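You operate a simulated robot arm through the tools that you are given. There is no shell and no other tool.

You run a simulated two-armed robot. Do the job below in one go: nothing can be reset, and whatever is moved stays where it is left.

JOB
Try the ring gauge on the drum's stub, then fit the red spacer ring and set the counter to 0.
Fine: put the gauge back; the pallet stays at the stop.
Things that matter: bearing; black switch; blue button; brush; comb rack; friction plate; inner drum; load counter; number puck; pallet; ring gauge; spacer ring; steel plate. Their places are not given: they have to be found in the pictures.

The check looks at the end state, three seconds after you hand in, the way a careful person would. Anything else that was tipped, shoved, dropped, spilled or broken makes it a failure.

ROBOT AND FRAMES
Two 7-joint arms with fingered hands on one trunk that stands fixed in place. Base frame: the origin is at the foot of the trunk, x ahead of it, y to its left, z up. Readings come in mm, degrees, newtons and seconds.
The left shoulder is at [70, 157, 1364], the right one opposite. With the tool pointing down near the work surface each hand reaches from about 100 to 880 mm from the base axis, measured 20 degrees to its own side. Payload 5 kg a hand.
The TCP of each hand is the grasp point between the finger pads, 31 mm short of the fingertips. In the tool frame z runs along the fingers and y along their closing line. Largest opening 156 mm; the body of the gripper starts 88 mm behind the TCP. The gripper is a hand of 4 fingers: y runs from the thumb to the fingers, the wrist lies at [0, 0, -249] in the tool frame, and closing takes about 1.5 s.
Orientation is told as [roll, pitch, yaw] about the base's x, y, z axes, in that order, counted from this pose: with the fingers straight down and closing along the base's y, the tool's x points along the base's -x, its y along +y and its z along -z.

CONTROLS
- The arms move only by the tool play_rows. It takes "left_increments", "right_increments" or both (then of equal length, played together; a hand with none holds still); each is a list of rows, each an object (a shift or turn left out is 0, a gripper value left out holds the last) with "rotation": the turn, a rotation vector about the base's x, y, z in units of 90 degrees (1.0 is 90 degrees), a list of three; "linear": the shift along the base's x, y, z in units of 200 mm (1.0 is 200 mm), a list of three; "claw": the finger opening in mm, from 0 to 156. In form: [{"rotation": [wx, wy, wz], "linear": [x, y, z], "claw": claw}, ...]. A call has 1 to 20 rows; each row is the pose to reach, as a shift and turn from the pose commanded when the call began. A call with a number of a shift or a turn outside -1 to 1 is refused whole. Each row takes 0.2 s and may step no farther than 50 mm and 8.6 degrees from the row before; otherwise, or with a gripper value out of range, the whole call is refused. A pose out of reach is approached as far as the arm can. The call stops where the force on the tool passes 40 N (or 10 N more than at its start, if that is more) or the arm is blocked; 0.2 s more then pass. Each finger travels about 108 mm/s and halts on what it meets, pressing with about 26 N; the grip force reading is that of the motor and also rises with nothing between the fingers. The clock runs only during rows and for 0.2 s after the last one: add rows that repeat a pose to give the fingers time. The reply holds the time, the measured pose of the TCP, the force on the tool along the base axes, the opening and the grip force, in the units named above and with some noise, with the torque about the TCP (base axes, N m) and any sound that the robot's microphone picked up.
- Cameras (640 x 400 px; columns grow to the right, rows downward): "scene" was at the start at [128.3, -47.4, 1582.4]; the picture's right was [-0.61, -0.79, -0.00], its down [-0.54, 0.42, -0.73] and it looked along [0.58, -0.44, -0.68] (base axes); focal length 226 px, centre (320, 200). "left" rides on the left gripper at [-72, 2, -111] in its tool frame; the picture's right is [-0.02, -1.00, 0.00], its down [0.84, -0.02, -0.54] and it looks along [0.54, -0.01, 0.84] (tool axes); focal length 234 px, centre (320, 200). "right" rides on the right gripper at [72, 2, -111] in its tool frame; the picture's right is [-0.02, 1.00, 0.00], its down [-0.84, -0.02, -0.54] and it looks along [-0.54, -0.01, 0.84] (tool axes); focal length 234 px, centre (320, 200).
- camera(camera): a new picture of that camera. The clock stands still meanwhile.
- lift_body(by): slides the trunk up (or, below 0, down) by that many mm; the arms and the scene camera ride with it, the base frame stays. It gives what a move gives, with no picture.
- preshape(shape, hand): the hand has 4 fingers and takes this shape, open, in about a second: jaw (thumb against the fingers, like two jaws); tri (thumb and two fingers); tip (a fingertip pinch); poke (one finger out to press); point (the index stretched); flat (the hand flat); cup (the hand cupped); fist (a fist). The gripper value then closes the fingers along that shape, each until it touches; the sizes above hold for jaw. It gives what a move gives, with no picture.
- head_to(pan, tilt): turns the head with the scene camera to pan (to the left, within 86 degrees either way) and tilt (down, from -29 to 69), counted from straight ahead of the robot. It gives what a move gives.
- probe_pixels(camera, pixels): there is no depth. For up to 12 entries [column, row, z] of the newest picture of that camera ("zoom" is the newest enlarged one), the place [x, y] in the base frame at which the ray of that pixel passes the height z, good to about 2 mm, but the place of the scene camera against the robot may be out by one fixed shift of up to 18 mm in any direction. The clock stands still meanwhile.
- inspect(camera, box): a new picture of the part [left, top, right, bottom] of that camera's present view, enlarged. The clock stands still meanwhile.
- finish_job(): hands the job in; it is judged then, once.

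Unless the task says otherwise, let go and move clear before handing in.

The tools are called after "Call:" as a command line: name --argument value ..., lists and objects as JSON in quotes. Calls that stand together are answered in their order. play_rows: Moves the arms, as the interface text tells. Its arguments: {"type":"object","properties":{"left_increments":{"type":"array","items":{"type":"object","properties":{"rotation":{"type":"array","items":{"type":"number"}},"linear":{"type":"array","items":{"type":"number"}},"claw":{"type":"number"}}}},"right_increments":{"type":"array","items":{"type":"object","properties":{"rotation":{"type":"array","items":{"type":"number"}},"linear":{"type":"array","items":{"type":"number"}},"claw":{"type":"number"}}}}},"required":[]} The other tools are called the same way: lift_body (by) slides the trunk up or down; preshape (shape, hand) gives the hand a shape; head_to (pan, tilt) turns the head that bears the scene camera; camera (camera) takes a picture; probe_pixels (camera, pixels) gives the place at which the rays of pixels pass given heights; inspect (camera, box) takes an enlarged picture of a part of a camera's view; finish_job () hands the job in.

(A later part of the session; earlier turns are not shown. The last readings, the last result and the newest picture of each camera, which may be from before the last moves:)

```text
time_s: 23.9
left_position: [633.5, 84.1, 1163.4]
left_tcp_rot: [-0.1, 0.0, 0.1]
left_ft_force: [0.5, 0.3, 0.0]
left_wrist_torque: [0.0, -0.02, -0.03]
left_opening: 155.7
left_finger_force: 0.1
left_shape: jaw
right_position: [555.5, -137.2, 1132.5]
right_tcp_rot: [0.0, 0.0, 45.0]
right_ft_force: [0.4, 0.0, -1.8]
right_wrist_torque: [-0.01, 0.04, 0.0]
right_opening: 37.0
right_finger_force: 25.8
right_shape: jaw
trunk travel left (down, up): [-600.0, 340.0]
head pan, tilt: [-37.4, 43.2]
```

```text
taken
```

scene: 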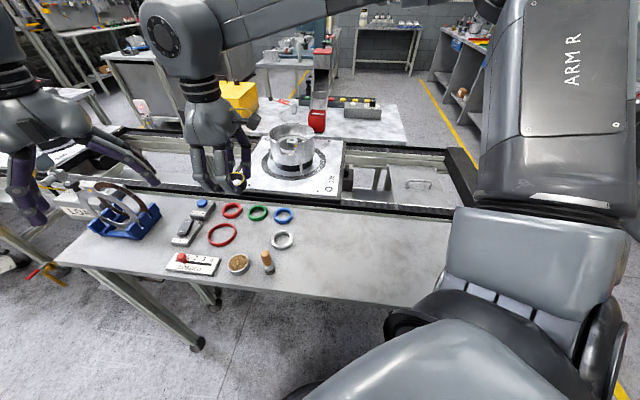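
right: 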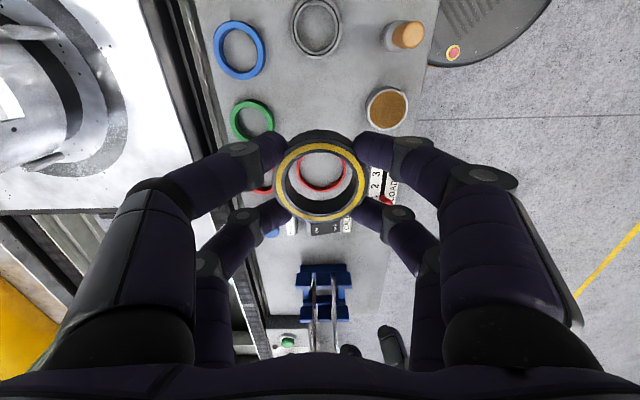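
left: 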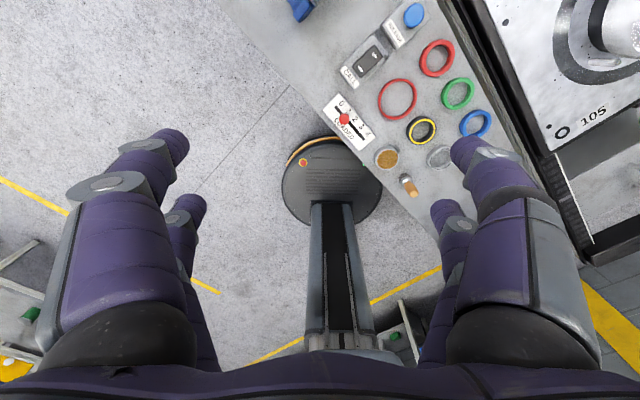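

The gauge is held level (-1.8 N, ring ellipse around (321,180)). Moving it up and across toward the drum.

Call:
play_rows --right_increments '[{"linear": [0, 0, 0.2]}, {"linear": [0.05, -0.05, 0.4]}, {"linear": [0.17, -0.2, 0.5]}, {"linear": [0.32, -0.38, 0.5]}, {"linear": [0.47, -0.56, 0.5]}, {"linear": [0.62, -0.74, 0.5]}, {"linear": [0.77, -0.92, 0.5]}, {"linear": [0.8, -1.0, 0.5]}, {"linear": [0.8, -1.0, 0.5]}]'

Call:
play_rows --right_increments '[{"linear": [0.15, -0.2, 0]}, {"linear": [0.25, -0.38, 0]}, {"linear": [0.3, -0.45, 0]}, {"linear": [0.3, -0.45, 0]}]'

Call:
camera --camera "right"

Call:
camera --camera "scene"

```text
time_s: 25.9
left_position: [631.7, 86.7, 1162.6]
left_tcp_rot: [0.1, 0.0, 0.1]
left_ft_force: [0.9, -0.7, -1.2]
left_wrist_torque: [0.01, 0.01, 0.0]
left_opening: 155.9
left_finger_force: 0.0
left_shape: jaw
right_position: [715.7, -337.1, 1233.0]
right_tcp_rot: [0.1, -0.1, 45.0]
right_ft_force: [0.0, 0.4, -2.5]
right_wrist_torque: [0.02, 0.0, -0.03]
right_opening: 36.9
right_finger_force: 25.9
right_shape: jaw
trunk travel left (down, up): [-600.0, 340.0]
head pan, tilt: [-37.4, 43.2]
```

```text
time_s: 26.9
left_position: [634.7, 84.4, 1162.9]
left_tcp_rot: [0.1, 0.1, 0.0]
left_ft_force: [0.5, -0.4, -0.4]
left_wrist_torque: [0.04, 0.05, 0.06]
left_opening: 156.0
left_finger_force: 0.1
left_shape: jaw
right_position: [759.7, -427.3, 1222.9]
right_tcp_rot: [0.1, 0.0, 44.9]
right_ft_force: [0.4, -0.6, -1.8]
right_wrist_torque: [0.02, 0.05, 0.0]
right_opening: 36.9
right_finger_force: 25.9
right_shape: jaw
right hand out of reach, approached as far as the arm can: row 2, 3, 4
trunk travel left (down, up): [-600.0, 340.0]
head pan, tilt: [-37.4, 43.2]
```

```text
taken
```

right: 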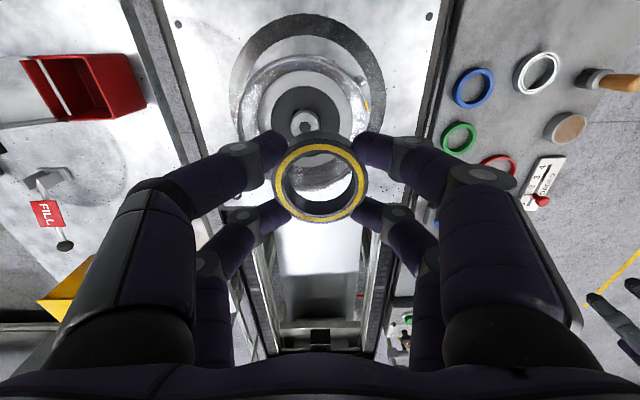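

```text
taken
```

scene: 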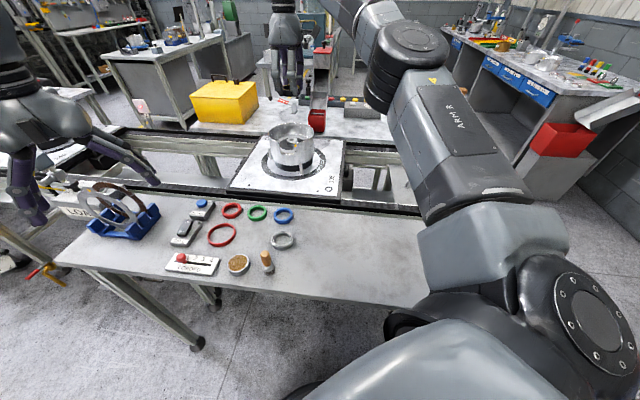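

The reach limit is the wrist height here; lower down it will be fine. The stub shows at about (304,122), so I'll measure it now.

Call:
inspect --camera "right" --box '[225, 50, 385, 150]'

Call:
inspect --camera "scene" --box '[240, 100, 340, 200]'

Call:
probe_pixels --camera "right" --pixels '[[304, 122, 1000], [304, 122, 1010], [304, 122, 1020], [304, 122, 1030]]'

```text
4.00 times, centred on (305, 100) of right
```

zoom: 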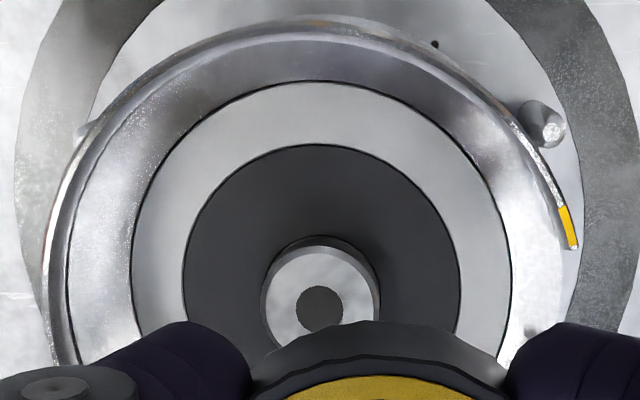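

```text
4.00 times, centred on (290, 150) of scene
```

zoom: 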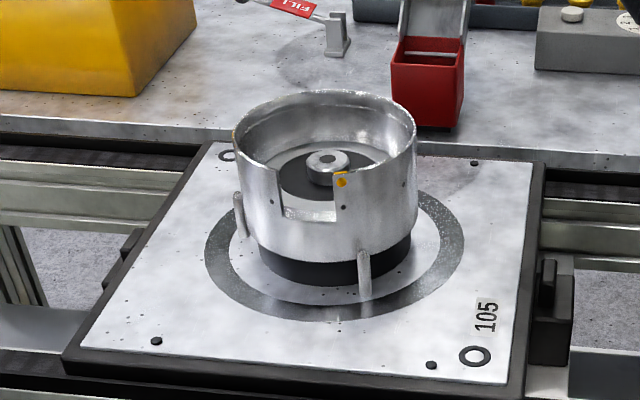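

```text
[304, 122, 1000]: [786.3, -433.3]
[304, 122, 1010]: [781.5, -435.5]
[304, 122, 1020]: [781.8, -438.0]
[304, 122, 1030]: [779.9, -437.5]
```

Call:
inspect --camera "right" --box '[265, 92, 345, 142]'

Call:
probe_pixels --camera "right" --pixels '[[304.8, 127.2, 1000], [304.8, 127.2, 1010], [304.8, 127.2, 1020], [304.8, 127.2, 1030], [322, 137, 1190], [321.5, 180, 1205]]'

```text
8.00 times, centred on (305, 117) of right
```

zoom: 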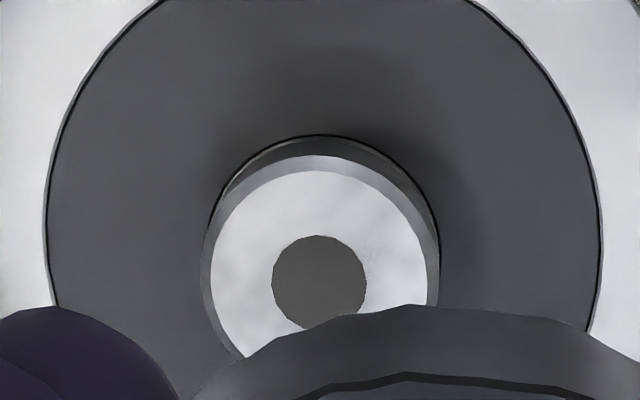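

```text
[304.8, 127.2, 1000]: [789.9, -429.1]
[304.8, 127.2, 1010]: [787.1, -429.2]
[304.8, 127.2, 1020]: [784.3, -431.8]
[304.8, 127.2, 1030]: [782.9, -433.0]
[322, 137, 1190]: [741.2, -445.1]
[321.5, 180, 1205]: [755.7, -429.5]
```

Stub is ≈40 mm wide and its top centre is at about (304.9,127.4), giving about (786, -430, 1012). I'll come down to z 1115 and then across to it.

Call:
play_rows --right_increments '[{"linear": [0, 0, -0.2]}, {"linear": [0, 0, -0.4]}, {"linear": [0.05, 0, -0.5]}, {"linear": [0.1, -0.013, -0.54]}, {"linear": [0.13, -0.013, -0.54]}, {"linear": [0.13, -0.013, -0.54]}]'

Call:
camera --camera "right"

Call:
inspect --camera "scene" --box '[240, 80, 340, 200]'

```text
time_s: 28.2
left_position: [632.1, 86.1, 1163.5]
left_tcp_rot: [0.1, 0.0, 0.1]
left_ft_force: [-0.2, 0.4, 0.2]
left_wrist_torque: [0.02, 0.02, -0.02]
left_opening: 155.9
left_finger_force: 0.1
left_shape: jaw
right_position: [782.8, -429.2, 1117.5]
right_tcp_rot: [-0.1, -0.1, 45.0]
right_ft_force: [0.1, -0.9, -2.4]
right_wrist_torque: [-0.01, -0.01, -0.02]
right_opening: 36.8
right_finger_force: 26.1
right_shape: jaw
trunk travel left (down, up): [-600.0, 340.0]
head pan, tilt: [-37.4, 43.2]
```

```text
taken
```

right: 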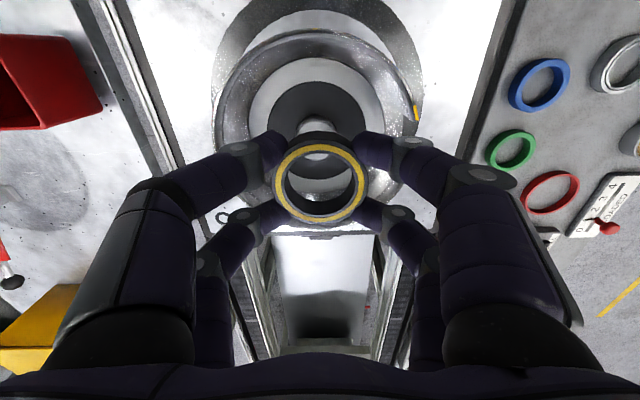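

```text
3.33 times, centred on (290, 140) of scene
```

zoom: 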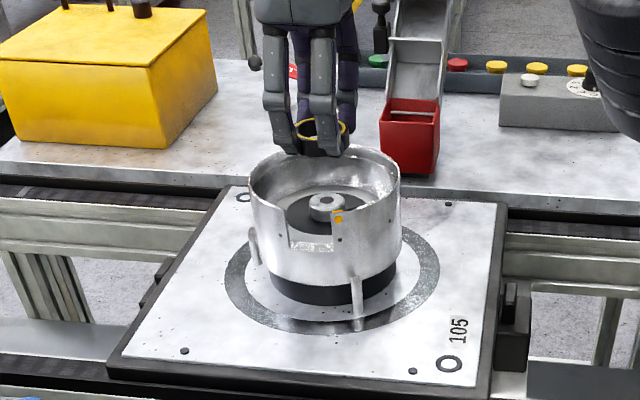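

Call:
inspect --camera "right" --box '[260, 90, 380, 230]'

```text
2.86 times, centred on (320, 160) of right
```

zoom: 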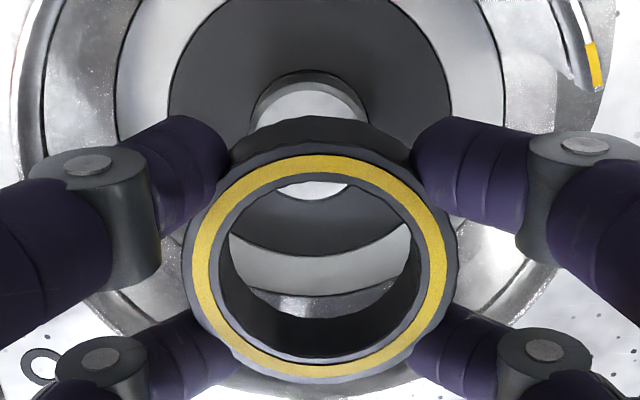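

Through the ring the stub centre reads about (316,139), with the ring centre near (320,184); the stub lies about 3.7 mm toward tool -y. I'll shift (+2.6, -2.6) and lower to z 1070.

Call:
play_rows --right_increments '[{"linear": [0.013, -0.013, -0.05]}, {"linear": [0.013, -0.013, -0.12]}, {"linear": [0.013, -0.013, -0.19]}, {"linear": [0.013, -0.013, -0.235]}, {"linear": [0.013, -0.013, -0.235]}]'

Call:
inspect --camera "right" --box '[260, 90, 380, 230]'

Call:
inspect --camera "scene" --box '[240, 80, 340, 200]'

```text
time_s: 29.4
left_position: [631.9, 85.8, 1163.7]
left_tcp_rot: [0.0, -0.1, 0.0]
left_ft_force: [0.2, -0.9, 0.6]
left_wrist_torque: [-0.03, 0.01, 0.01]
left_opening: 155.8
left_finger_force: 0.0
left_shape: jaw
right_position: [785.5, -432.8, 1070.1]
right_tcp_rot: [-0.1, -0.1, 45.0]
right_ft_force: [-1.3, -0.4, -1.7]
right_wrist_torque: [0.01, 0.03, -0.01]
right_opening: 36.5
right_finger_force: 26.6
right_shape: jaw
trunk travel left (down, up): [-600.0, 340.0]
head pan, tilt: [-37.4, 43.2]
```

```text
2.86 times, centred on (320, 160) of right
```

zoom: 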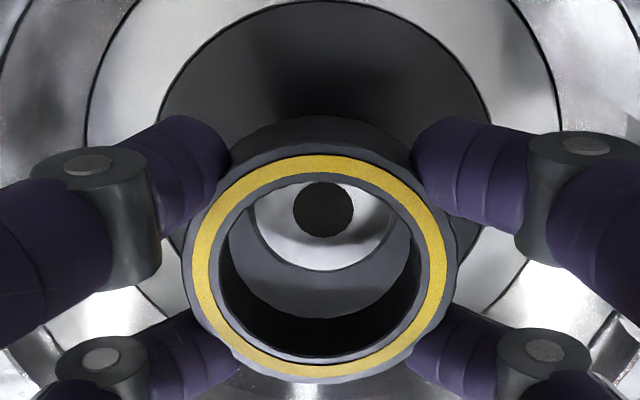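

```text
3.33 times, centred on (290, 140) of scene
```

zoom: 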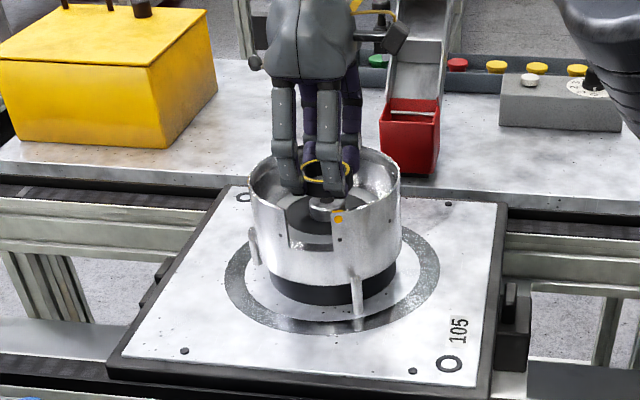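

Hole centre is at zoom (323,210). Combining with the earlier views, the stub lies about 3 mm toward tool -x and its top is near z 1012; shifting (+1.8, +2.8) and lowering to 1052.

Call:
play_rows --right_increments '[{"linear": [0.009, 0.014, -0.03]}, {"linear": [0.009, 0.014, -0.06]}, {"linear": [0.009, 0.014, -0.09]}, {"linear": [0.009, 0.014, -0.09]}]'

Call:
inspect --camera "right" --box '[270, 120, 370, 220]'

Call:
inspect --camera "scene" --box '[260, 110, 330, 160]'

```text
time_s: 30.4
left_position: [631.8, 86.5, 1163.1]
left_tcp_rot: [0.0, 0.0, 0.1]
left_ft_force: [0.1, -0.3, -0.2]
left_wrist_torque: [0.01, -0.01, 0.03]
left_opening: 156.0
left_finger_force: 0.1
left_shape: jaw
right_position: [785.8, -430.2, 1053.9]
right_tcp_rot: [0.0, 0.0, 45.0]
right_ft_force: [0.0, 0.4, -2.6]
right_wrist_torque: [0.03, -0.01, -0.04]
right_opening: 36.6
right_finger_force: 25.6
right_shape: jaw
trunk travel left (down, up): [-600.0, 340.0]
head pan, tilt: [-37.4, 43.2]
```

```text
4.00 times, centred on (320, 170) of right
```

zoom: 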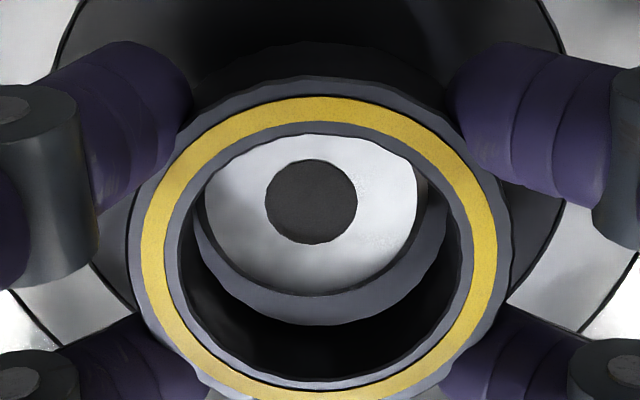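

```text
8.00 times, centred on (295, 135) of scene
```

zoom: 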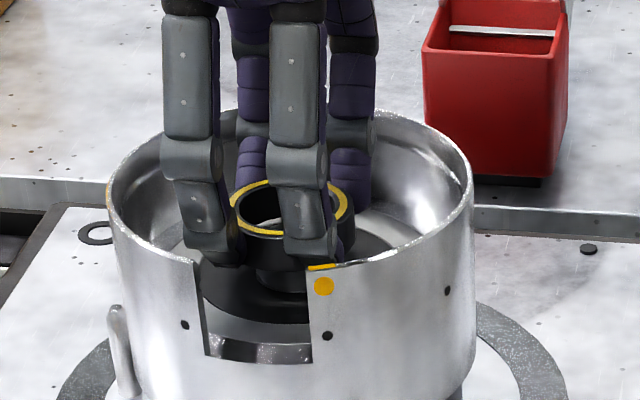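

Now the stub sits well inside the ring hole: stub centre (318,170) vs axis (319,169). I'll nudge (+1.2, -0.5) and lower 14 mm in small steps, checking force.

Call:
play_rows --right_increments '[{"linear": [0.006, -0.003, 0]}, {"linear": [0.006, -0.003, -0.015]}, {"linear": [0.006, -0.003, -0.03]}, {"linear": [0.006, -0.003, -0.045]}, {"linear": [0.006, -0.003, -0.06]}, {"linear": [0.006, -0.003, -0.07]}]'

Call:
inspect --camera "right" --box '[270, 120, 370, 220]'

Call:
inspect --camera "scene" --box '[260, 110, 330, 160]'

```text
time_s: 31.8
left_position: [630.7, 87.3, 1164.9]
left_tcp_rot: [-0.1, -0.1, 0.0]
left_ft_force: [1.2, 0.6, -0.4]
left_wrist_torque: [0.0, -0.01, -0.01]
left_opening: 156.2
left_finger_force: 0.0
left_shape: jaw
right_position: [785.9, -427.8, 1051.3]
right_tcp_rot: [-0.6, -0.9, 44.8]
right_ft_force: [-7.7, 1.9, 19.7]
right_wrist_torque: [-0.17, 0.37, -0.08]
right_opening: 38.5
right_finger_force: 25.6
right_shape: jaw
right hand out of reach, approached as far as the arm can: row 1, 2, 3, 4, 5, 6
trunk travel left (down, up): [-600.0, 340.0]
head pan, tilt: [-37.4, 43.2]
stopped in row 6 (right hand): the force on the tool passed its limit at 42 N (the readings are from after the stop); the commanded pose is now the measured one
```

```text
4.00 times, centred on (320, 170) of right
```

zoom: 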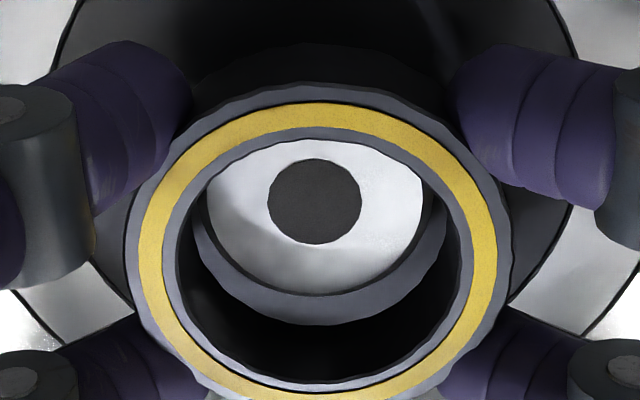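

```text
8.00 times, centred on (295, 135) of scene
```

zoom: 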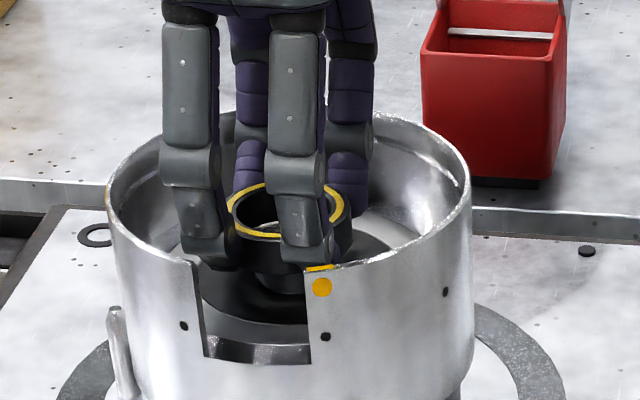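

The ring touched the stub's top at TCP z ≈1051 (42 N) because the arm hit a reach limit and drifted to y -427.8. I'll back up 25 mm, raise the trunk for better reach, and look again.

Call:
play_rows --right_increments '[{"linear": [0, 0, 0.03]}, {"linear": [0, 0, 0.08]}, {"linear": [0, 0, 0.125]}, {"linear": [0, 0, 0.125]}]'

Call:
lift_body --by 80

Call:
camera --camera "right"

Call:
camera --camera "scene"

```text
time_s: 32.8
left_position: [634.3, 85.6, 1163.5]
left_tcp_rot: [0.0, 0.1, 0.0]
left_ft_force: [0.9, -0.3, 0.0]
left_wrist_torque: [0.05, 0.0, 0.01]
left_opening: 156.0
left_finger_force: 0.0
left_shape: jaw
right_position: [788.5, -429.8, 1070.2]
right_tcp_rot: [-0.5, -0.7, 44.9]
right_ft_force: [0.7, 0.4, -1.1]
right_wrist_torque: [0.03, 0.01, -0.01]
right_opening: 37.9
right_finger_force: 26.2
right_shape: jaw
trunk travel left (down, up): [-600.0, 340.0]
head pan, tilt: [-37.4, 43.2]
```

```text
time_s: 33.9
left_position: [631.8, 86.3, 1244.7]
left_tcp_rot: [0.0, 0.0, 0.0]
left_ft_force: [-0.6, -0.2, -0.4]
left_wrist_torque: [0.03, 0.0, 0.0]
left_opening: 155.9
left_finger_force: 0.1
left_shape: jaw
right_position: [788.1, -428.5, 1150.5]
right_tcp_rot: [-0.4, -0.6, 44.9]
right_ft_force: [0.5, -0.4, -1.5]
right_wrist_torque: [-0.01, 0.04, 0.01]
right_opening: 37.9
right_finger_force: 26.5
right_shape: jaw
trunk travel left (down, up): [-680.0, 260.0]
head pan, tilt: [-37.4, 43.2]
```

```text
taken
```

right: 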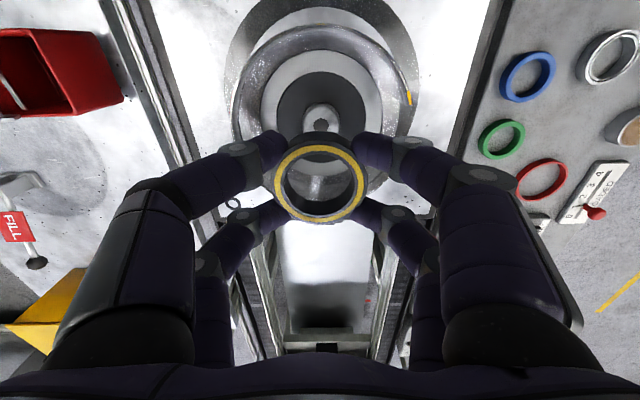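

```text
taken
```

scene: 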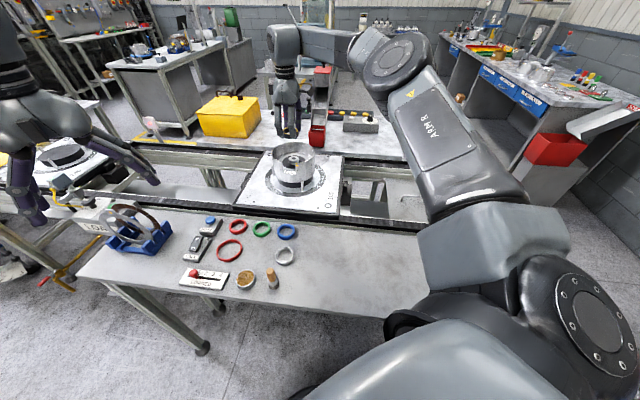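

The ring is still held level at 37.9 mm. With the trunk up 80 mm I'll go back down to z 1075, fixing the 0.5° tilt, and see whether reach is fine.

Call:
play_rows --right_increments '[{"rotation": [0.004, 0.006, 0], "linear": [-0.005, -0.005, -0.1]}, {"rotation": [0.004, 0.006, 0], "linear": [-0.005, -0.005, -0.25]}, {"rotation": [0.004, 0.006, 0], "linear": [-0.005, -0.005, -0.375]}, {"rotation": [0.004, 0.006, 0], "linear": [-0.005, -0.005, -0.4]}, {"rotation": [0.004, 0.006, 0], "linear": [-0.005, -0.005, -0.4]}]'

Call:
inspect --camera "right" --box '[260, 110, 380, 230]'

```text
time_s: 35.1
left_position: [633.4, 85.5, 1244.8]
left_tcp_rot: [-0.1, -0.1, 0.0]
left_ft_force: [0.2, -0.5, -0.1]
left_wrist_torque: [0.01, -0.01, -0.01]
left_opening: 156.0
left_finger_force: 0.1
left_shape: jaw
right_position: [782.0, -430.7, 1070.9]
right_tcp_rot: [0.0, -0.5, 44.9]
right_ft_force: [0.3, 0.9, -1.5]
right_wrist_torque: [-0.02, 0.0, 0.03]
right_opening: 37.9
right_finger_force: 25.9
right_shape: jaw
right hand out of reach, approached as far as the arm can: row 3, 4, 5
trunk travel left (down, up): [-680.0, 260.0]
head pan, tilt: [-37.4, 43.2]
```

```text
3.33 times, centred on (320, 170) of right
```

zoom: 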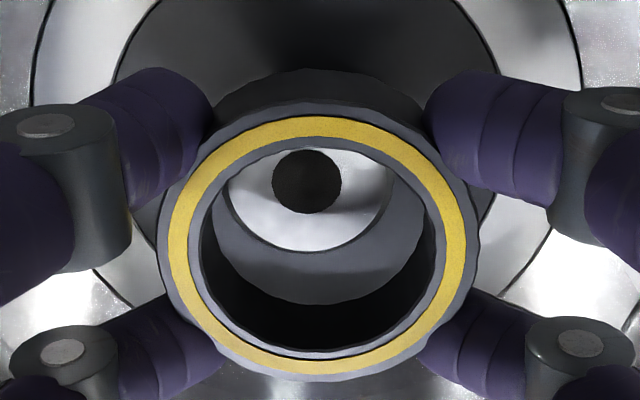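

At this trunk height the arm still stops at z ≈1071. I'll lift 30 mm and try the wrist at yaw 0, since the ring is round.

Call:
play_rows --right_increments '[{"linear": [0, 0, 0.15]}, {"linear": [0, 0, 0.2]}, {"rotation": [0, 0.005, -0.08], "linear": [0.01, 0, 0.2]}, {"rotation": [0, 0.005, -0.16], "linear": [0.02, 0, 0.2]}, {"rotation": [0, 0.005, -0.24], "linear": [0.02, 0, 0.2]}, {"rotation": [0, 0.005, -0.32], "linear": [0.02, 0, 0.2]}, {"rotation": [0, 0.005, -0.4], "linear": [0.02, 0, 0.2]}, {"rotation": [0, 0.005, -0.5], "linear": [0.02, 0, 0.2]}, {"rotation": [0, 0.005, -0.5], "linear": [0.02, 0, 0.2]}]'

```text
refused: row 8 steps farther than a row can; nothing moved
```

Call:
play_rows --right_increments '[{"linear": [0, 0, 0.15]}, {"linear": [0, 0, 0.2]}, {"rotation": [0, 0.005, -0.085], "linear": [0.01, 0, 0.2]}, {"rotation": [0, 0.005, -0.17], "linear": [0.02, 0, 0.2]}, {"rotation": [0, 0.005, -0.255], "linear": [0.02, 0, 0.2]}, {"rotation": [0, 0.005, -0.34], "linear": [0.02, 0, 0.2]}, {"rotation": [0, 0.005, -0.42], "linear": [0.02, 0, 0.2]}, {"rotation": [0, 0.005, -0.5], "linear": [0.02, 0, 0.2]}, {"rotation": [0, 0.005, -0.5], "linear": [0.02, 0, 0.2]}]'

Call:
play_rows --right_increments '[{"linear": [0, 0, -0.1]}, {"linear": [0, 0, -0.2]}, {"linear": [0, 0, -0.25]}, {"linear": [0, 0, -0.25]}]'

Call:
camera --camera "right"

Call:
camera --camera "scene"

```text
time_s: 37.1
left_position: [634.1, 86.0, 1242.7]
left_tcp_rot: [0.0, 0.0, 0.0]
left_ft_force: [0.4, -0.3, -0.4]
left_wrist_torque: [-0.04, 0.0, 0.02]
left_opening: 155.8
left_finger_force: 0.0
left_shape: jaw
right_position: [784.2, -430.3, 1111.8]
right_tcp_rot: [0.4, -0.2, -0.2]
right_ft_force: [-0.1, -0.6, -1.1]
right_wrist_torque: [-0.01, 0.0, 0.04]
right_opening: 38.1
right_finger_force: 25.6
right_shape: jaw
trunk travel left (down, up): [-680.0, 260.0]
head pan, tilt: [-37.4, 43.2]
```

```text
time_s: 38.1
left_position: [633.0, 85.6, 1244.7]
left_tcp_rot: [0.1, 0.1, 0.1]
left_ft_force: [1.5, -0.1, -0.8]
left_wrist_torque: [-0.04, -0.01, 0.0]
left_opening: 155.9
left_finger_force: 0.0
left_shape: jaw
right_position: [778.8, -429.5, 1062.2]
right_tcp_rot: [0.2, -0.1, -0.2]
right_ft_force: [-0.5, 1.2, -1.6]
right_wrist_torque: [-0.02, -0.01, 0.04]
right_opening: 38.2
right_finger_force: 26.1
right_shape: jaw
right hand out of reach, approached as far as the arm can: row 1, 2, 3, 4
trunk travel left (down, up): [-680.0, 260.0]
head pan, tilt: [-37.4, 43.2]
```

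```text
taken
```

right: 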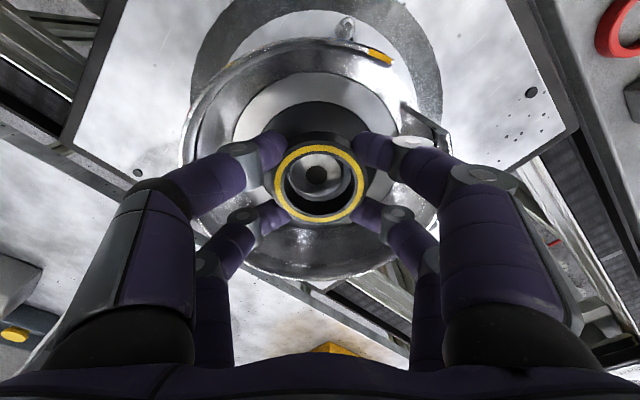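

```text
taken
```

scene: 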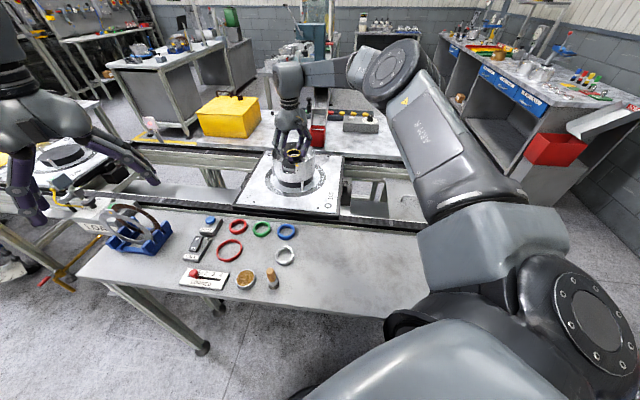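

Reach depends on the trunk height: best is about 160 mm down from the start, with a slight outward tilt of ~1.5°. I'll raise the hand 100 mm and then lower the trunk 90 mm.

Call:
play_rows --right_increments '[{"linear": [0, 0, 0.15]}, {"linear": [0, 0, 0.35]}, {"rotation": [-0.007, -0.015, 0.002], "linear": [0.015, 0, 0.5]}, {"rotation": [-0.007, -0.015, 0.002], "linear": [0.03, 0, 0.5]}, {"rotation": [-0.007, -0.015, 0.002], "linear": [0.03, 0, 0.5]}]'

Call:
lift_body --by -90

Call:
camera --camera "right"

```text
time_s: 39.3
left_position: [633.3, 85.6, 1242.9]
left_tcp_rot: [0.0, -0.1, 0.0]
left_ft_force: [1.0, 0.2, 0.5]
left_wrist_torque: [0.01, -0.01, 0.04]
left_opening: 156.0
left_finger_force: 0.0
left_shape: jaw
right_position: [782.9, -428.4, 1164.1]
right_tcp_rot: [-0.2, -1.3, 0.2]
right_ft_force: [-0.7, 0.4, -1.7]
right_wrist_torque: [0.0, 0.0, 0.03]
right_opening: 38.4
right_finger_force: 26.0
right_shape: jaw
trunk travel left (down, up): [-680.0, 260.0]
head pan, tilt: [-37.4, 43.2]
```

```text
time_s: 40.6
left_position: [634.1, 85.3, 1153.8]
left_tcp_rot: [0.0, 0.0, 0.0]
left_ft_force: [-0.8, 0.2, 0.3]
left_wrist_torque: [-0.03, -0.01, -0.01]
left_opening: 155.6
left_finger_force: 0.0
left_shape: jaw
right_position: [783.7, -428.5, 1073.6]
right_tcp_rot: [-0.3, -1.4, 0.1]
right_ft_force: [-0.4, 0.4, -1.2]
right_wrist_torque: [-0.02, 0.02, -0.03]
right_opening: 38.2
right_finger_force: 26.1
right_shape: jaw
trunk travel left (down, up): [-590.0, 350.0]
head pan, tilt: [-37.4, 43.2]
```

```text
taken
```

right: 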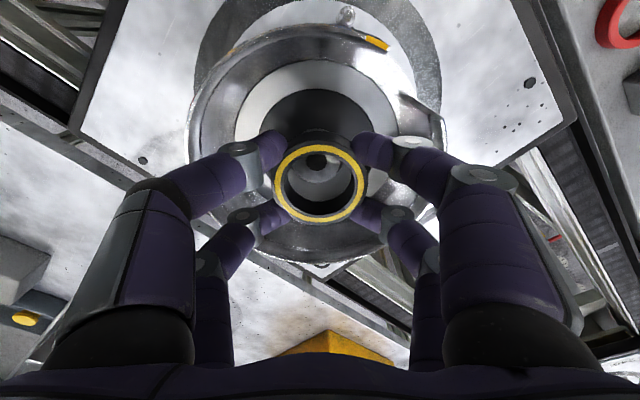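

Within reach now at z 1073.6 with 1.4° tilt. Zooming to align ring and stub.

Call:
inspect --camera "right" --box '[260, 120, 380, 230]'

```text
3.64 times, centred on (320, 175) of right
```

zoom: 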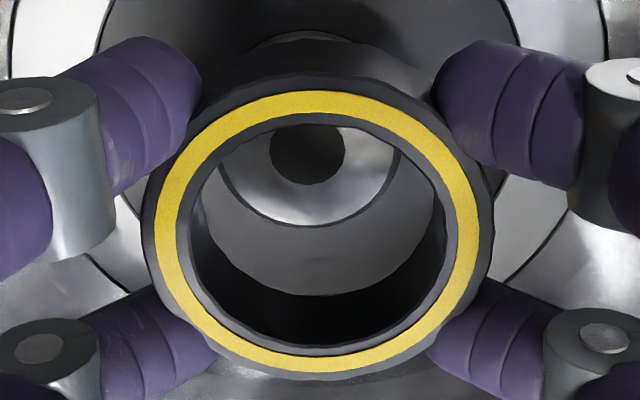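

Stub hole is at (316.7,162.4) versus axis (319.3,160.4), so I shift (+2, -2.2) and lower to z 1056.

Call:
play_rows --right_increments '[{"linear": [0.01, -0.011, 0]}, {"linear": [0.01, -0.011, -0.04]}, {"linear": [0.01, -0.011, -0.088]}, {"linear": [0.01, -0.011, -0.088]}]'

Call:
inspect --camera "right" --box '[260, 120, 380, 230]'

Call:
inspect --camera "scene" --box '[260, 110, 330, 160]'

```text
time_s: 41.6
left_position: [633.3, 84.8, 1152.8]
left_tcp_rot: [-0.1, 0.0, 0.1]
left_ft_force: [0.8, -0.3, 0.4]
left_wrist_torque: [0.0, -0.04, 0.0]
left_opening: 155.9
left_finger_force: 0.0
left_shape: jaw
right_position: [785.8, -431.6, 1055.4]
right_tcp_rot: [-0.4, -1.3, 0.2]
right_ft_force: [-0.4, -0.4, -2.5]
right_wrist_torque: [-0.03, 0.0, 0.02]
right_opening: 37.8
right_finger_force: 25.6
right_shape: jaw
trunk travel left (down, up): [-590.0, 350.0]
head pan, tilt: [-37.4, 43.2]
```

```text
3.64 times, centred on (320, 175) of right
```

zoom: 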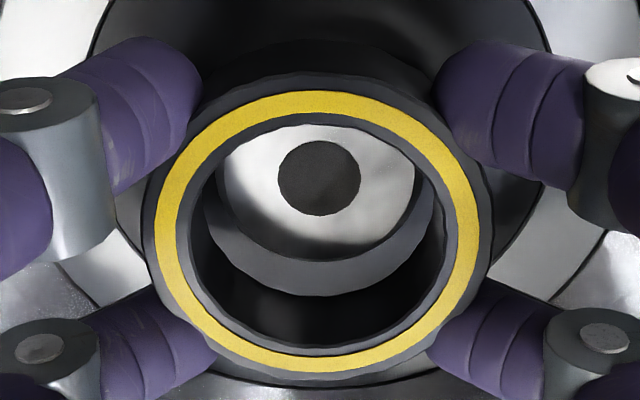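

```text
8.00 times, centred on (295, 135) of scene
```

zoom: 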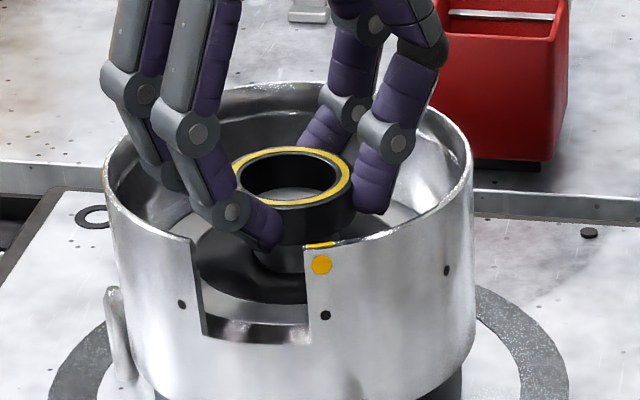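

Stub and ring are now concentric to about 0.5 mm (hole (319.9,169), ring gaps as predicted). Lowering slowly onto the stub, 2 mm per row.

Call:
play_rows --right_increments '[{"linear": [0, 0.002, -0.01]}, {"linear": [0, 0.002, -0.02]}, {"linear": [0, 0.002, -0.03]}, {"linear": [0, 0.002, -0.04]}, {"linear": [0, 0.002, -0.05]}]'

Call:
inspect --camera "right" --box '[260, 120, 380, 230]'

Call:
inspect --camera "scene" --box '[260, 110, 330, 160]'

```text
time_s: 42.8
left_position: [629.6, 87.6, 1154.5]
left_tcp_rot: [0.1, -0.1, 0.1]
left_ft_force: [0.5, 0.7, -0.4]
left_wrist_torque: [0.0, 0.02, -0.01]
left_opening: 155.7
left_finger_force: 0.0
left_shape: jaw
right_position: [786.0, -430.5, 1051.4]
right_tcp_rot: [-0.3, -1.9, 0.0]
right_ft_force: [5.4, -5.0, 21.6]
right_wrist_torque: [-0.19, 0.24, 0.13]
right_opening: 38.4
right_finger_force: 25.6
right_shape: jaw
trunk travel left (down, up): [-590.0, 350.0]
head pan, tilt: [-37.4, 43.2]
```

```text
3.64 times, centred on (320, 175) of right
```

zoom: 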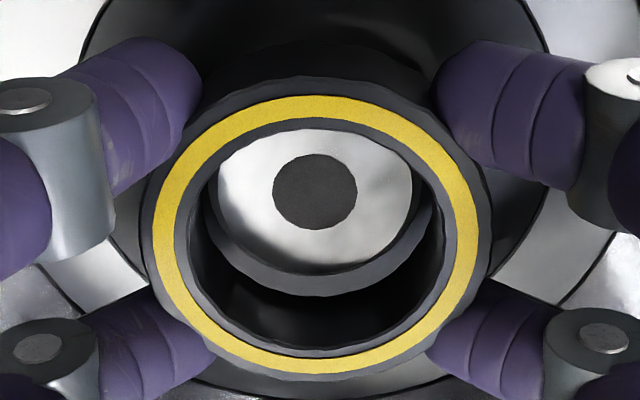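

```text
8.00 times, centred on (295, 135) of scene
```

zoom: 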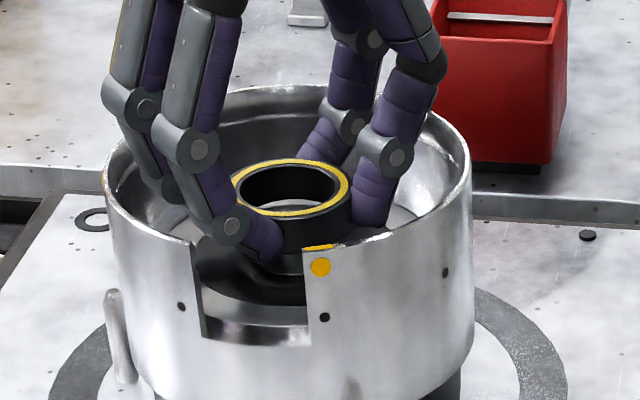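

Contact again at TCP z ≈1051 (21.6 N); the torque puts it at the ring's robot-side edge (about 19 mm toward -x). So the stub top is near z 1018 and the ring is ≈2.5 mm too far out; I'll raise and shift x by -2.5.

Call:
play_rows --right_increments '[{"linear": [0, 0, 0.03]}, {"linear": [-0.0125, 0, 0.05]}, {"linear": [-0.0125, 0, 0.05]}]'

Call:
inspect --camera "right" --box '[260, 120, 380, 230]'

```text
time_s: 43.6
left_position: [632.8, 86.2, 1154.1]
left_tcp_rot: [0.0, 0.0, 0.0]
left_ft_force: [-0.3, -0.1, 0.3]
left_wrist_torque: [-0.01, -0.01, -0.04]
left_opening: 156.2
left_finger_force: 0.2
left_shape: jaw
right_position: [783.9, -429.5, 1055.2]
right_tcp_rot: [-0.3, -1.3, 0.1]
right_ft_force: [0.7, 0.1, -1.3]
right_wrist_torque: [0.01, 0.03, 0.03]
right_opening: 38.3
right_finger_force: 26.5
right_shape: jaw
trunk travel left (down, up): [-590.0, 350.0]
head pan, tilt: [-37.4, 43.2]
```

```text
3.64 times, centred on (320, 175) of right
```

zoom: 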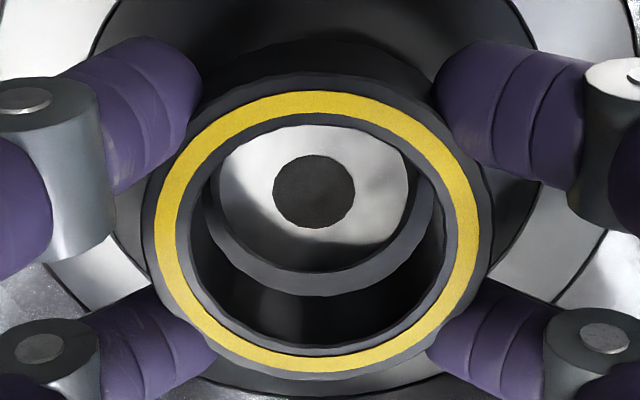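

Stub hole now reads (318.4,172.5), matching the predicted axis (319.2,172.3). Nudging y by -0.5 and lowering again.

Call:
play_rows --right_increments '[{"linear": [0, -0.0025, -0.01]}, {"linear": [0, -0.0025, -0.02]}, {"linear": [0, -0.0025, -0.03]}, {"linear": [0, -0.0025, -0.04]}, {"linear": [0, -0.0025, -0.04]}]'

Call:
inspect --camera "right" --box '[260, 120, 380, 230]'

Call:
inspect --camera "scene" --box '[260, 110, 330, 160]'

```text
time_s: 44.8
left_position: [633.4, 84.6, 1154.1]
left_tcp_rot: [0.1, 0.0, 0.1]
left_ft_force: [-0.3, -0.3, 0.7]
left_wrist_torque: [-0.01, 0.01, 0.04]
left_opening: 156.0
left_finger_force: 0.1
left_shape: jaw
right_position: [783.5, -430.9, 1047.2]
right_tcp_rot: [-0.3, -1.4, 0.2]
right_ft_force: [-0.5, 1.2, -1.9]
right_wrist_torque: [0.02, -0.03, 0.02]
right_opening: 38.0
right_finger_force: 26.7
right_shape: jaw
trunk travel left (down, up): [-590.0, 350.0]
head pan, tilt: [-37.4, 43.2]
```

```text
3.64 times, centred on (320, 175) of right
```

zoom: 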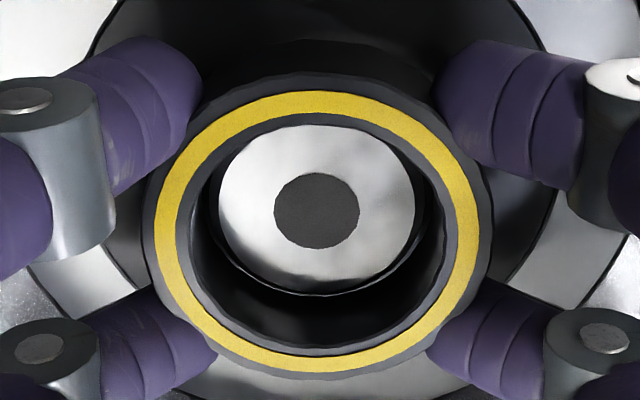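

```text
8.00 times, centred on (295, 135) of scene
```

zoom: 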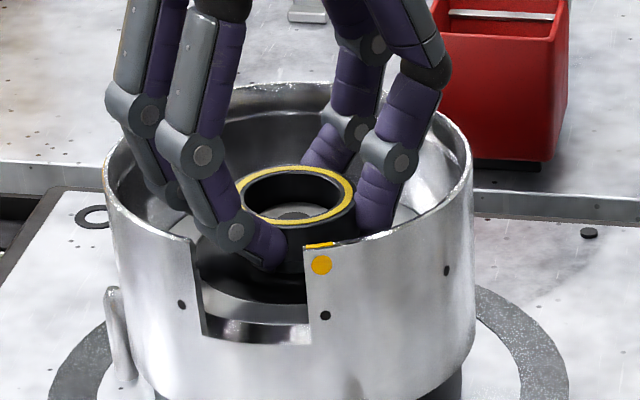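

No contact at z 1047: the ring is going over the stub. Lowering a further 9 mm, watching for contact of the knuckles with the rim.

Call:
play_rows --right_increments '[{"linear": [0, 0, -0.01]}, {"linear": [0, 0, -0.02]}, {"linear": [0, 0, -0.03]}, {"linear": [0, 0, -0.04]}, {"linear": [0, 0, -0.045]}, {"linear": [0, 0, -0.045]}]'

Call:
inspect --camera "right" --box '[260, 120, 380, 230]'

Call:
inspect --camera "scene" --box '[260, 110, 330, 160]'

```text
time_s: 46.2
left_position: [632.3, 85.4, 1153.8]
left_tcp_rot: [0.0, 0.0, 0.0]
left_ft_force: [0.3, 0.0, 0.8]
left_wrist_torque: [-0.03, 0.03, -0.01]
left_opening: 155.9
left_finger_force: 0.0
left_shape: jaw
right_position: [783.1, -429.9, 1037.5]
right_tcp_rot: [-0.4, -1.4, 0.1]
right_ft_force: [-0.6, -0.7, -2.2]
right_wrist_torque: [-0.06, 0.0, 0.01]
right_opening: 38.1
right_finger_force: 26.4
right_shape: jaw
trunk travel left (down, up): [-590.0, 350.0]
head pan, tilt: [-37.4, 43.2]
```

```text
3.64 times, centred on (320, 175) of right
```

zoom: 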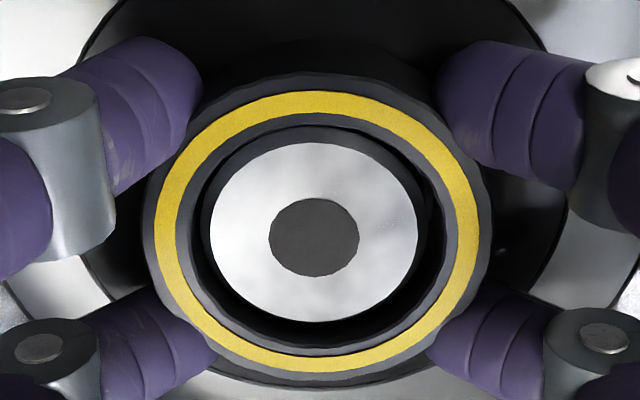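

```text
8.00 times, centred on (295, 135) of scene
```

zoom: 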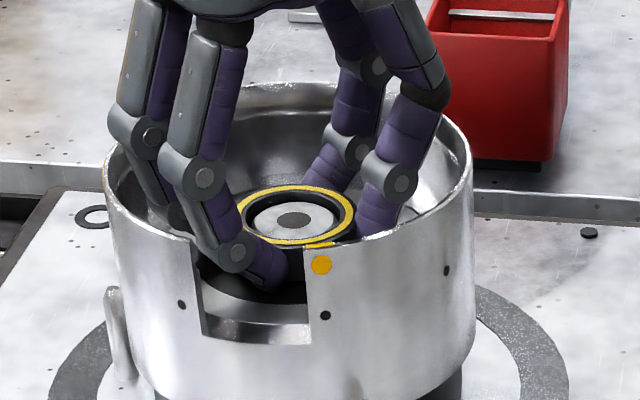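

The gauge slides freely over the stub. I'll lower a little more toward the seat.

Call:
play_rows --right_increments '[{"linear": [0, 0, -0.01]}, {"linear": [0, 0, -0.02]}, {"linear": [0, 0, -0.03]}, {"linear": [0, 0, -0.03]}]'

Call:
inspect --camera "scene" --box '[260, 110, 330, 160]'

Call:
inspect --camera "right" --box '[180, 80, 460, 280]'

```text
time_s: 47.2
left_position: [630.9, 87.1, 1154.7]
left_tcp_rot: [0.0, -0.1, 0.0]
left_ft_force: [0.2, -0.4, 0.5]
left_wrist_torque: [0.03, 0.02, -0.03]
left_opening: 156.0
left_finger_force: 0.1
left_shape: jaw
right_position: [783.1, -429.1, 1036.9]
right_tcp_rot: [-0.3, -1.8, -0.1]
right_ft_force: [7.3, -4.7, 23.8]
right_wrist_torque: [-0.31, 0.41, 0.0]
right_opening: 38.4
right_finger_force: 26.4
right_shape: jaw
trunk travel left (down, up): [-590.0, 350.0]
head pan, tilt: [-37.4, 43.2]
```

```text
8.00 times, centred on (295, 135) of scene
```

zoom: 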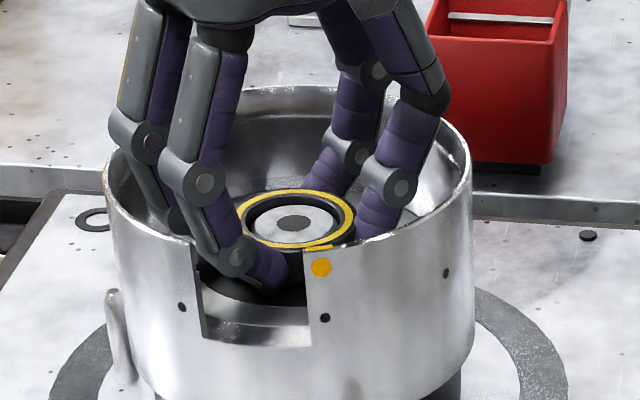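

```text
2.00 times, centred on (320, 180) of right
```

zoom: 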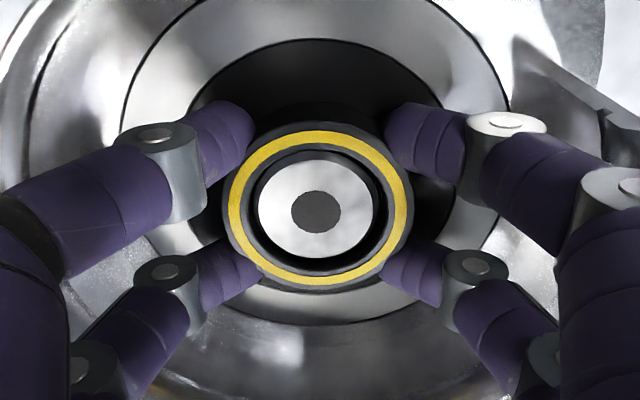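

The gauge seated at z ≈1004 with its top flush with the stub (24 N contact on the ring's near edge), so it fits. Now I lift it off and carry it back to its place.

Call:
play_rows --right_increments '[{"linear": [0, 0, 0.03]}, {"linear": [0, 0, 0.08]}, {"linear": [0, 0, 0.15]}, {"linear": [0, 0, 0.3]}, {"linear": [0, 0, 0.45]}, {"rotation": [0.004, 0.015, 0], "linear": [0, 0, 0.6]}, {"rotation": [0.004, 0.015, 0], "linear": [-0.15, 0.15, 0.65]}, {"rotation": [0.004, 0.015, 0], "linear": [-0.3, 0.3, 0.65]}, {"rotation": [0.004, 0.015, 0], "linear": [-0.45, 0.45, 0.65]}, {"rotation": [0.004, 0.015, 0], "linear": [-0.6, 0.6, 0.65]}, {"rotation": [0.004, 0.015, 0], "linear": [-0.75, 0.75, 0.65]}, {"rotation": [0.004, 0.015, 0], "linear": [-0.9, 0.9, 0.65]}, {"rotation": [0.004, 0.015, 0], "linear": [-1.0, 1.0, 0.65]}, {"rotation": [0.004, 0.015, 0], "linear": [-1.0, 1.0, 0.65]}]'

Call:
play_rows --right_increments '[{"rotation": [0, 0, 0.085], "linear": [-0.03, 0.15, 0]}, {"rotation": [0, 0, 0.17], "linear": [-0.06, 0.3, 0]}, {"rotation": [0, 0, 0.255], "linear": [-0.1, 0.4, 0]}, {"rotation": [0, 0, 0.34], "linear": [-0.135, 0.46, 0]}, {"rotation": [0, 0, 0.425], "linear": [-0.135, 0.46, -0.1]}, {"rotation": [0, 0, 0.5], "linear": [-0.135, 0.46, -0.2]}, {"rotation": [0, 0, 0.5], "linear": [-0.135, 0.46, -0.3]}, {"rotation": [0, 0, 0.5], "linear": [-0.135, 0.46, -0.3]}]'

Call:
camera --camera "right"

Call:
camera --camera "scene"

```text
time_s: 50.2
left_position: [633.5, 84.4, 1154.8]
left_tcp_rot: [-0.1, 0.1, 0.0]
left_ft_force: [0.4, -0.2, 0.2]
left_wrist_torque: [0.0, 0.04, 0.01]
left_opening: 156.1
left_finger_force: 0.0
left_shape: jaw
right_position: [583.0, -230.9, 1161.7]
right_tcp_rot: [0.0, 0.0, 0.0]
right_ft_force: [-0.5, -0.2, -1.2]
right_wrist_torque: [0.02, 0.01, 0.0]
right_opening: 37.8
right_finger_force: 25.3
right_shape: jaw
right hand out of reach, approached as far as the arm can: row 6
trunk travel left (down, up): [-590.0, 350.0]
head pan, tilt: [-37.4, 43.2]
```

```text
time_s: 52.0
left_position: [632.7, 87.0, 1154.5]
left_tcp_rot: [-0.1, 0.0, 0.1]
left_ft_force: [0.6, -0.3, 0.5]
left_wrist_torque: [0.01, -0.01, 0.0]
left_opening: 155.9
left_finger_force: 0.1
left_shape: jaw
right_position: [556.8, -138.7, 1102.9]
right_tcp_rot: [0.1, 0.0, 45.1]
right_ft_force: [0.5, -0.3, -1.6]
right_wrist_torque: [0.02, -0.01, -0.02]
right_opening: 37.6
right_finger_force: 25.9
right_shape: jaw
trunk travel left (down, up): [-590.0, 350.0]
head pan, tilt: [-37.4, 43.2]
```

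```text
taken
```

right: 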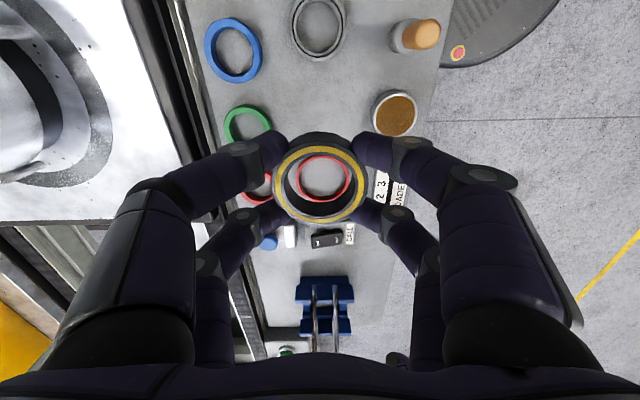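

```text
taken
```

scene: 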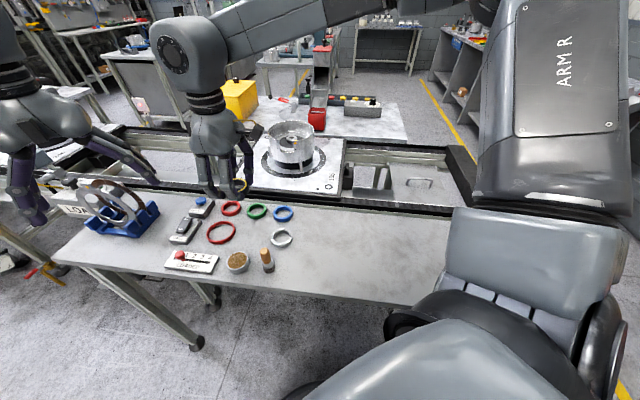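

At (556.8, -138.7) above the gauge's old spot (555.5, -138). Lowering to just above the table.

Call:
play_rows --right_increments '[{"linear": [-0.005, 0.003, -0.2]}, {"linear": [-0.005, 0.003, -0.4]}, {"linear": [-0.005, 0.003, -0.6]}, {"linear": [-0.005, 0.003, -0.75]}, {"linear": [-0.005, 0.003, -0.81]}, {"linear": [-0.005, 0.003, -0.825]}, {"linear": [-0.005, 0.003, -0.825]}]'

Call:
play_rows --right_increments '[{"linear": [0, 0, -0.005]}, {"linear": [0, 0, -0.01]}, {"linear": [0, 0, -0.015]}, {"linear": [0, 0, -0.02]}]'

```text
time_s: 53.6
left_position: [633.2, 85.0, 1153.9]
left_tcp_rot: [0.0, 0.0, 0.0]
left_ft_force: [0.3, -0.1, 0.0]
left_wrist_torque: [0.01, 0.01, 0.01]
left_opening: 155.8
left_finger_force: 0.1
left_shape: jaw
right_position: [555.1, -138.7, 938.8]
right_tcp_rot: [0.1, -0.1, 45.1]
right_ft_force: [0.0, -0.1, -1.1]
right_wrist_torque: [-0.01, 0.0, 0.04]
right_opening: 37.6
right_finger_force: 25.8
right_shape: jaw
trunk travel left (down, up): [-590.0, 350.0]
head pan, tilt: [-37.4, 43.2]
```

```text
time_s: 54.6
left_position: [633.6, 86.6, 1154.9]
left_tcp_rot: [0.0, 0.0, 0.0]
left_ft_force: [1.2, 0.4, -0.6]
left_wrist_torque: [0.02, -0.02, -0.01]
left_opening: 156.0
left_finger_force: 0.0
left_shape: jaw
right_position: [554.7, -137.6, 934.1]
right_tcp_rot: [0.1, -0.1, 45.1]
right_ft_force: [-0.1, 0.4, -1.2]
right_wrist_torque: [-0.04, -0.01, 0.0]
right_opening: 37.6
right_finger_force: 26.3
right_shape: jaw
trunk travel left (down, up): [-590.0, 350.0]
head pan, tilt: [-37.4, 43.2]
```

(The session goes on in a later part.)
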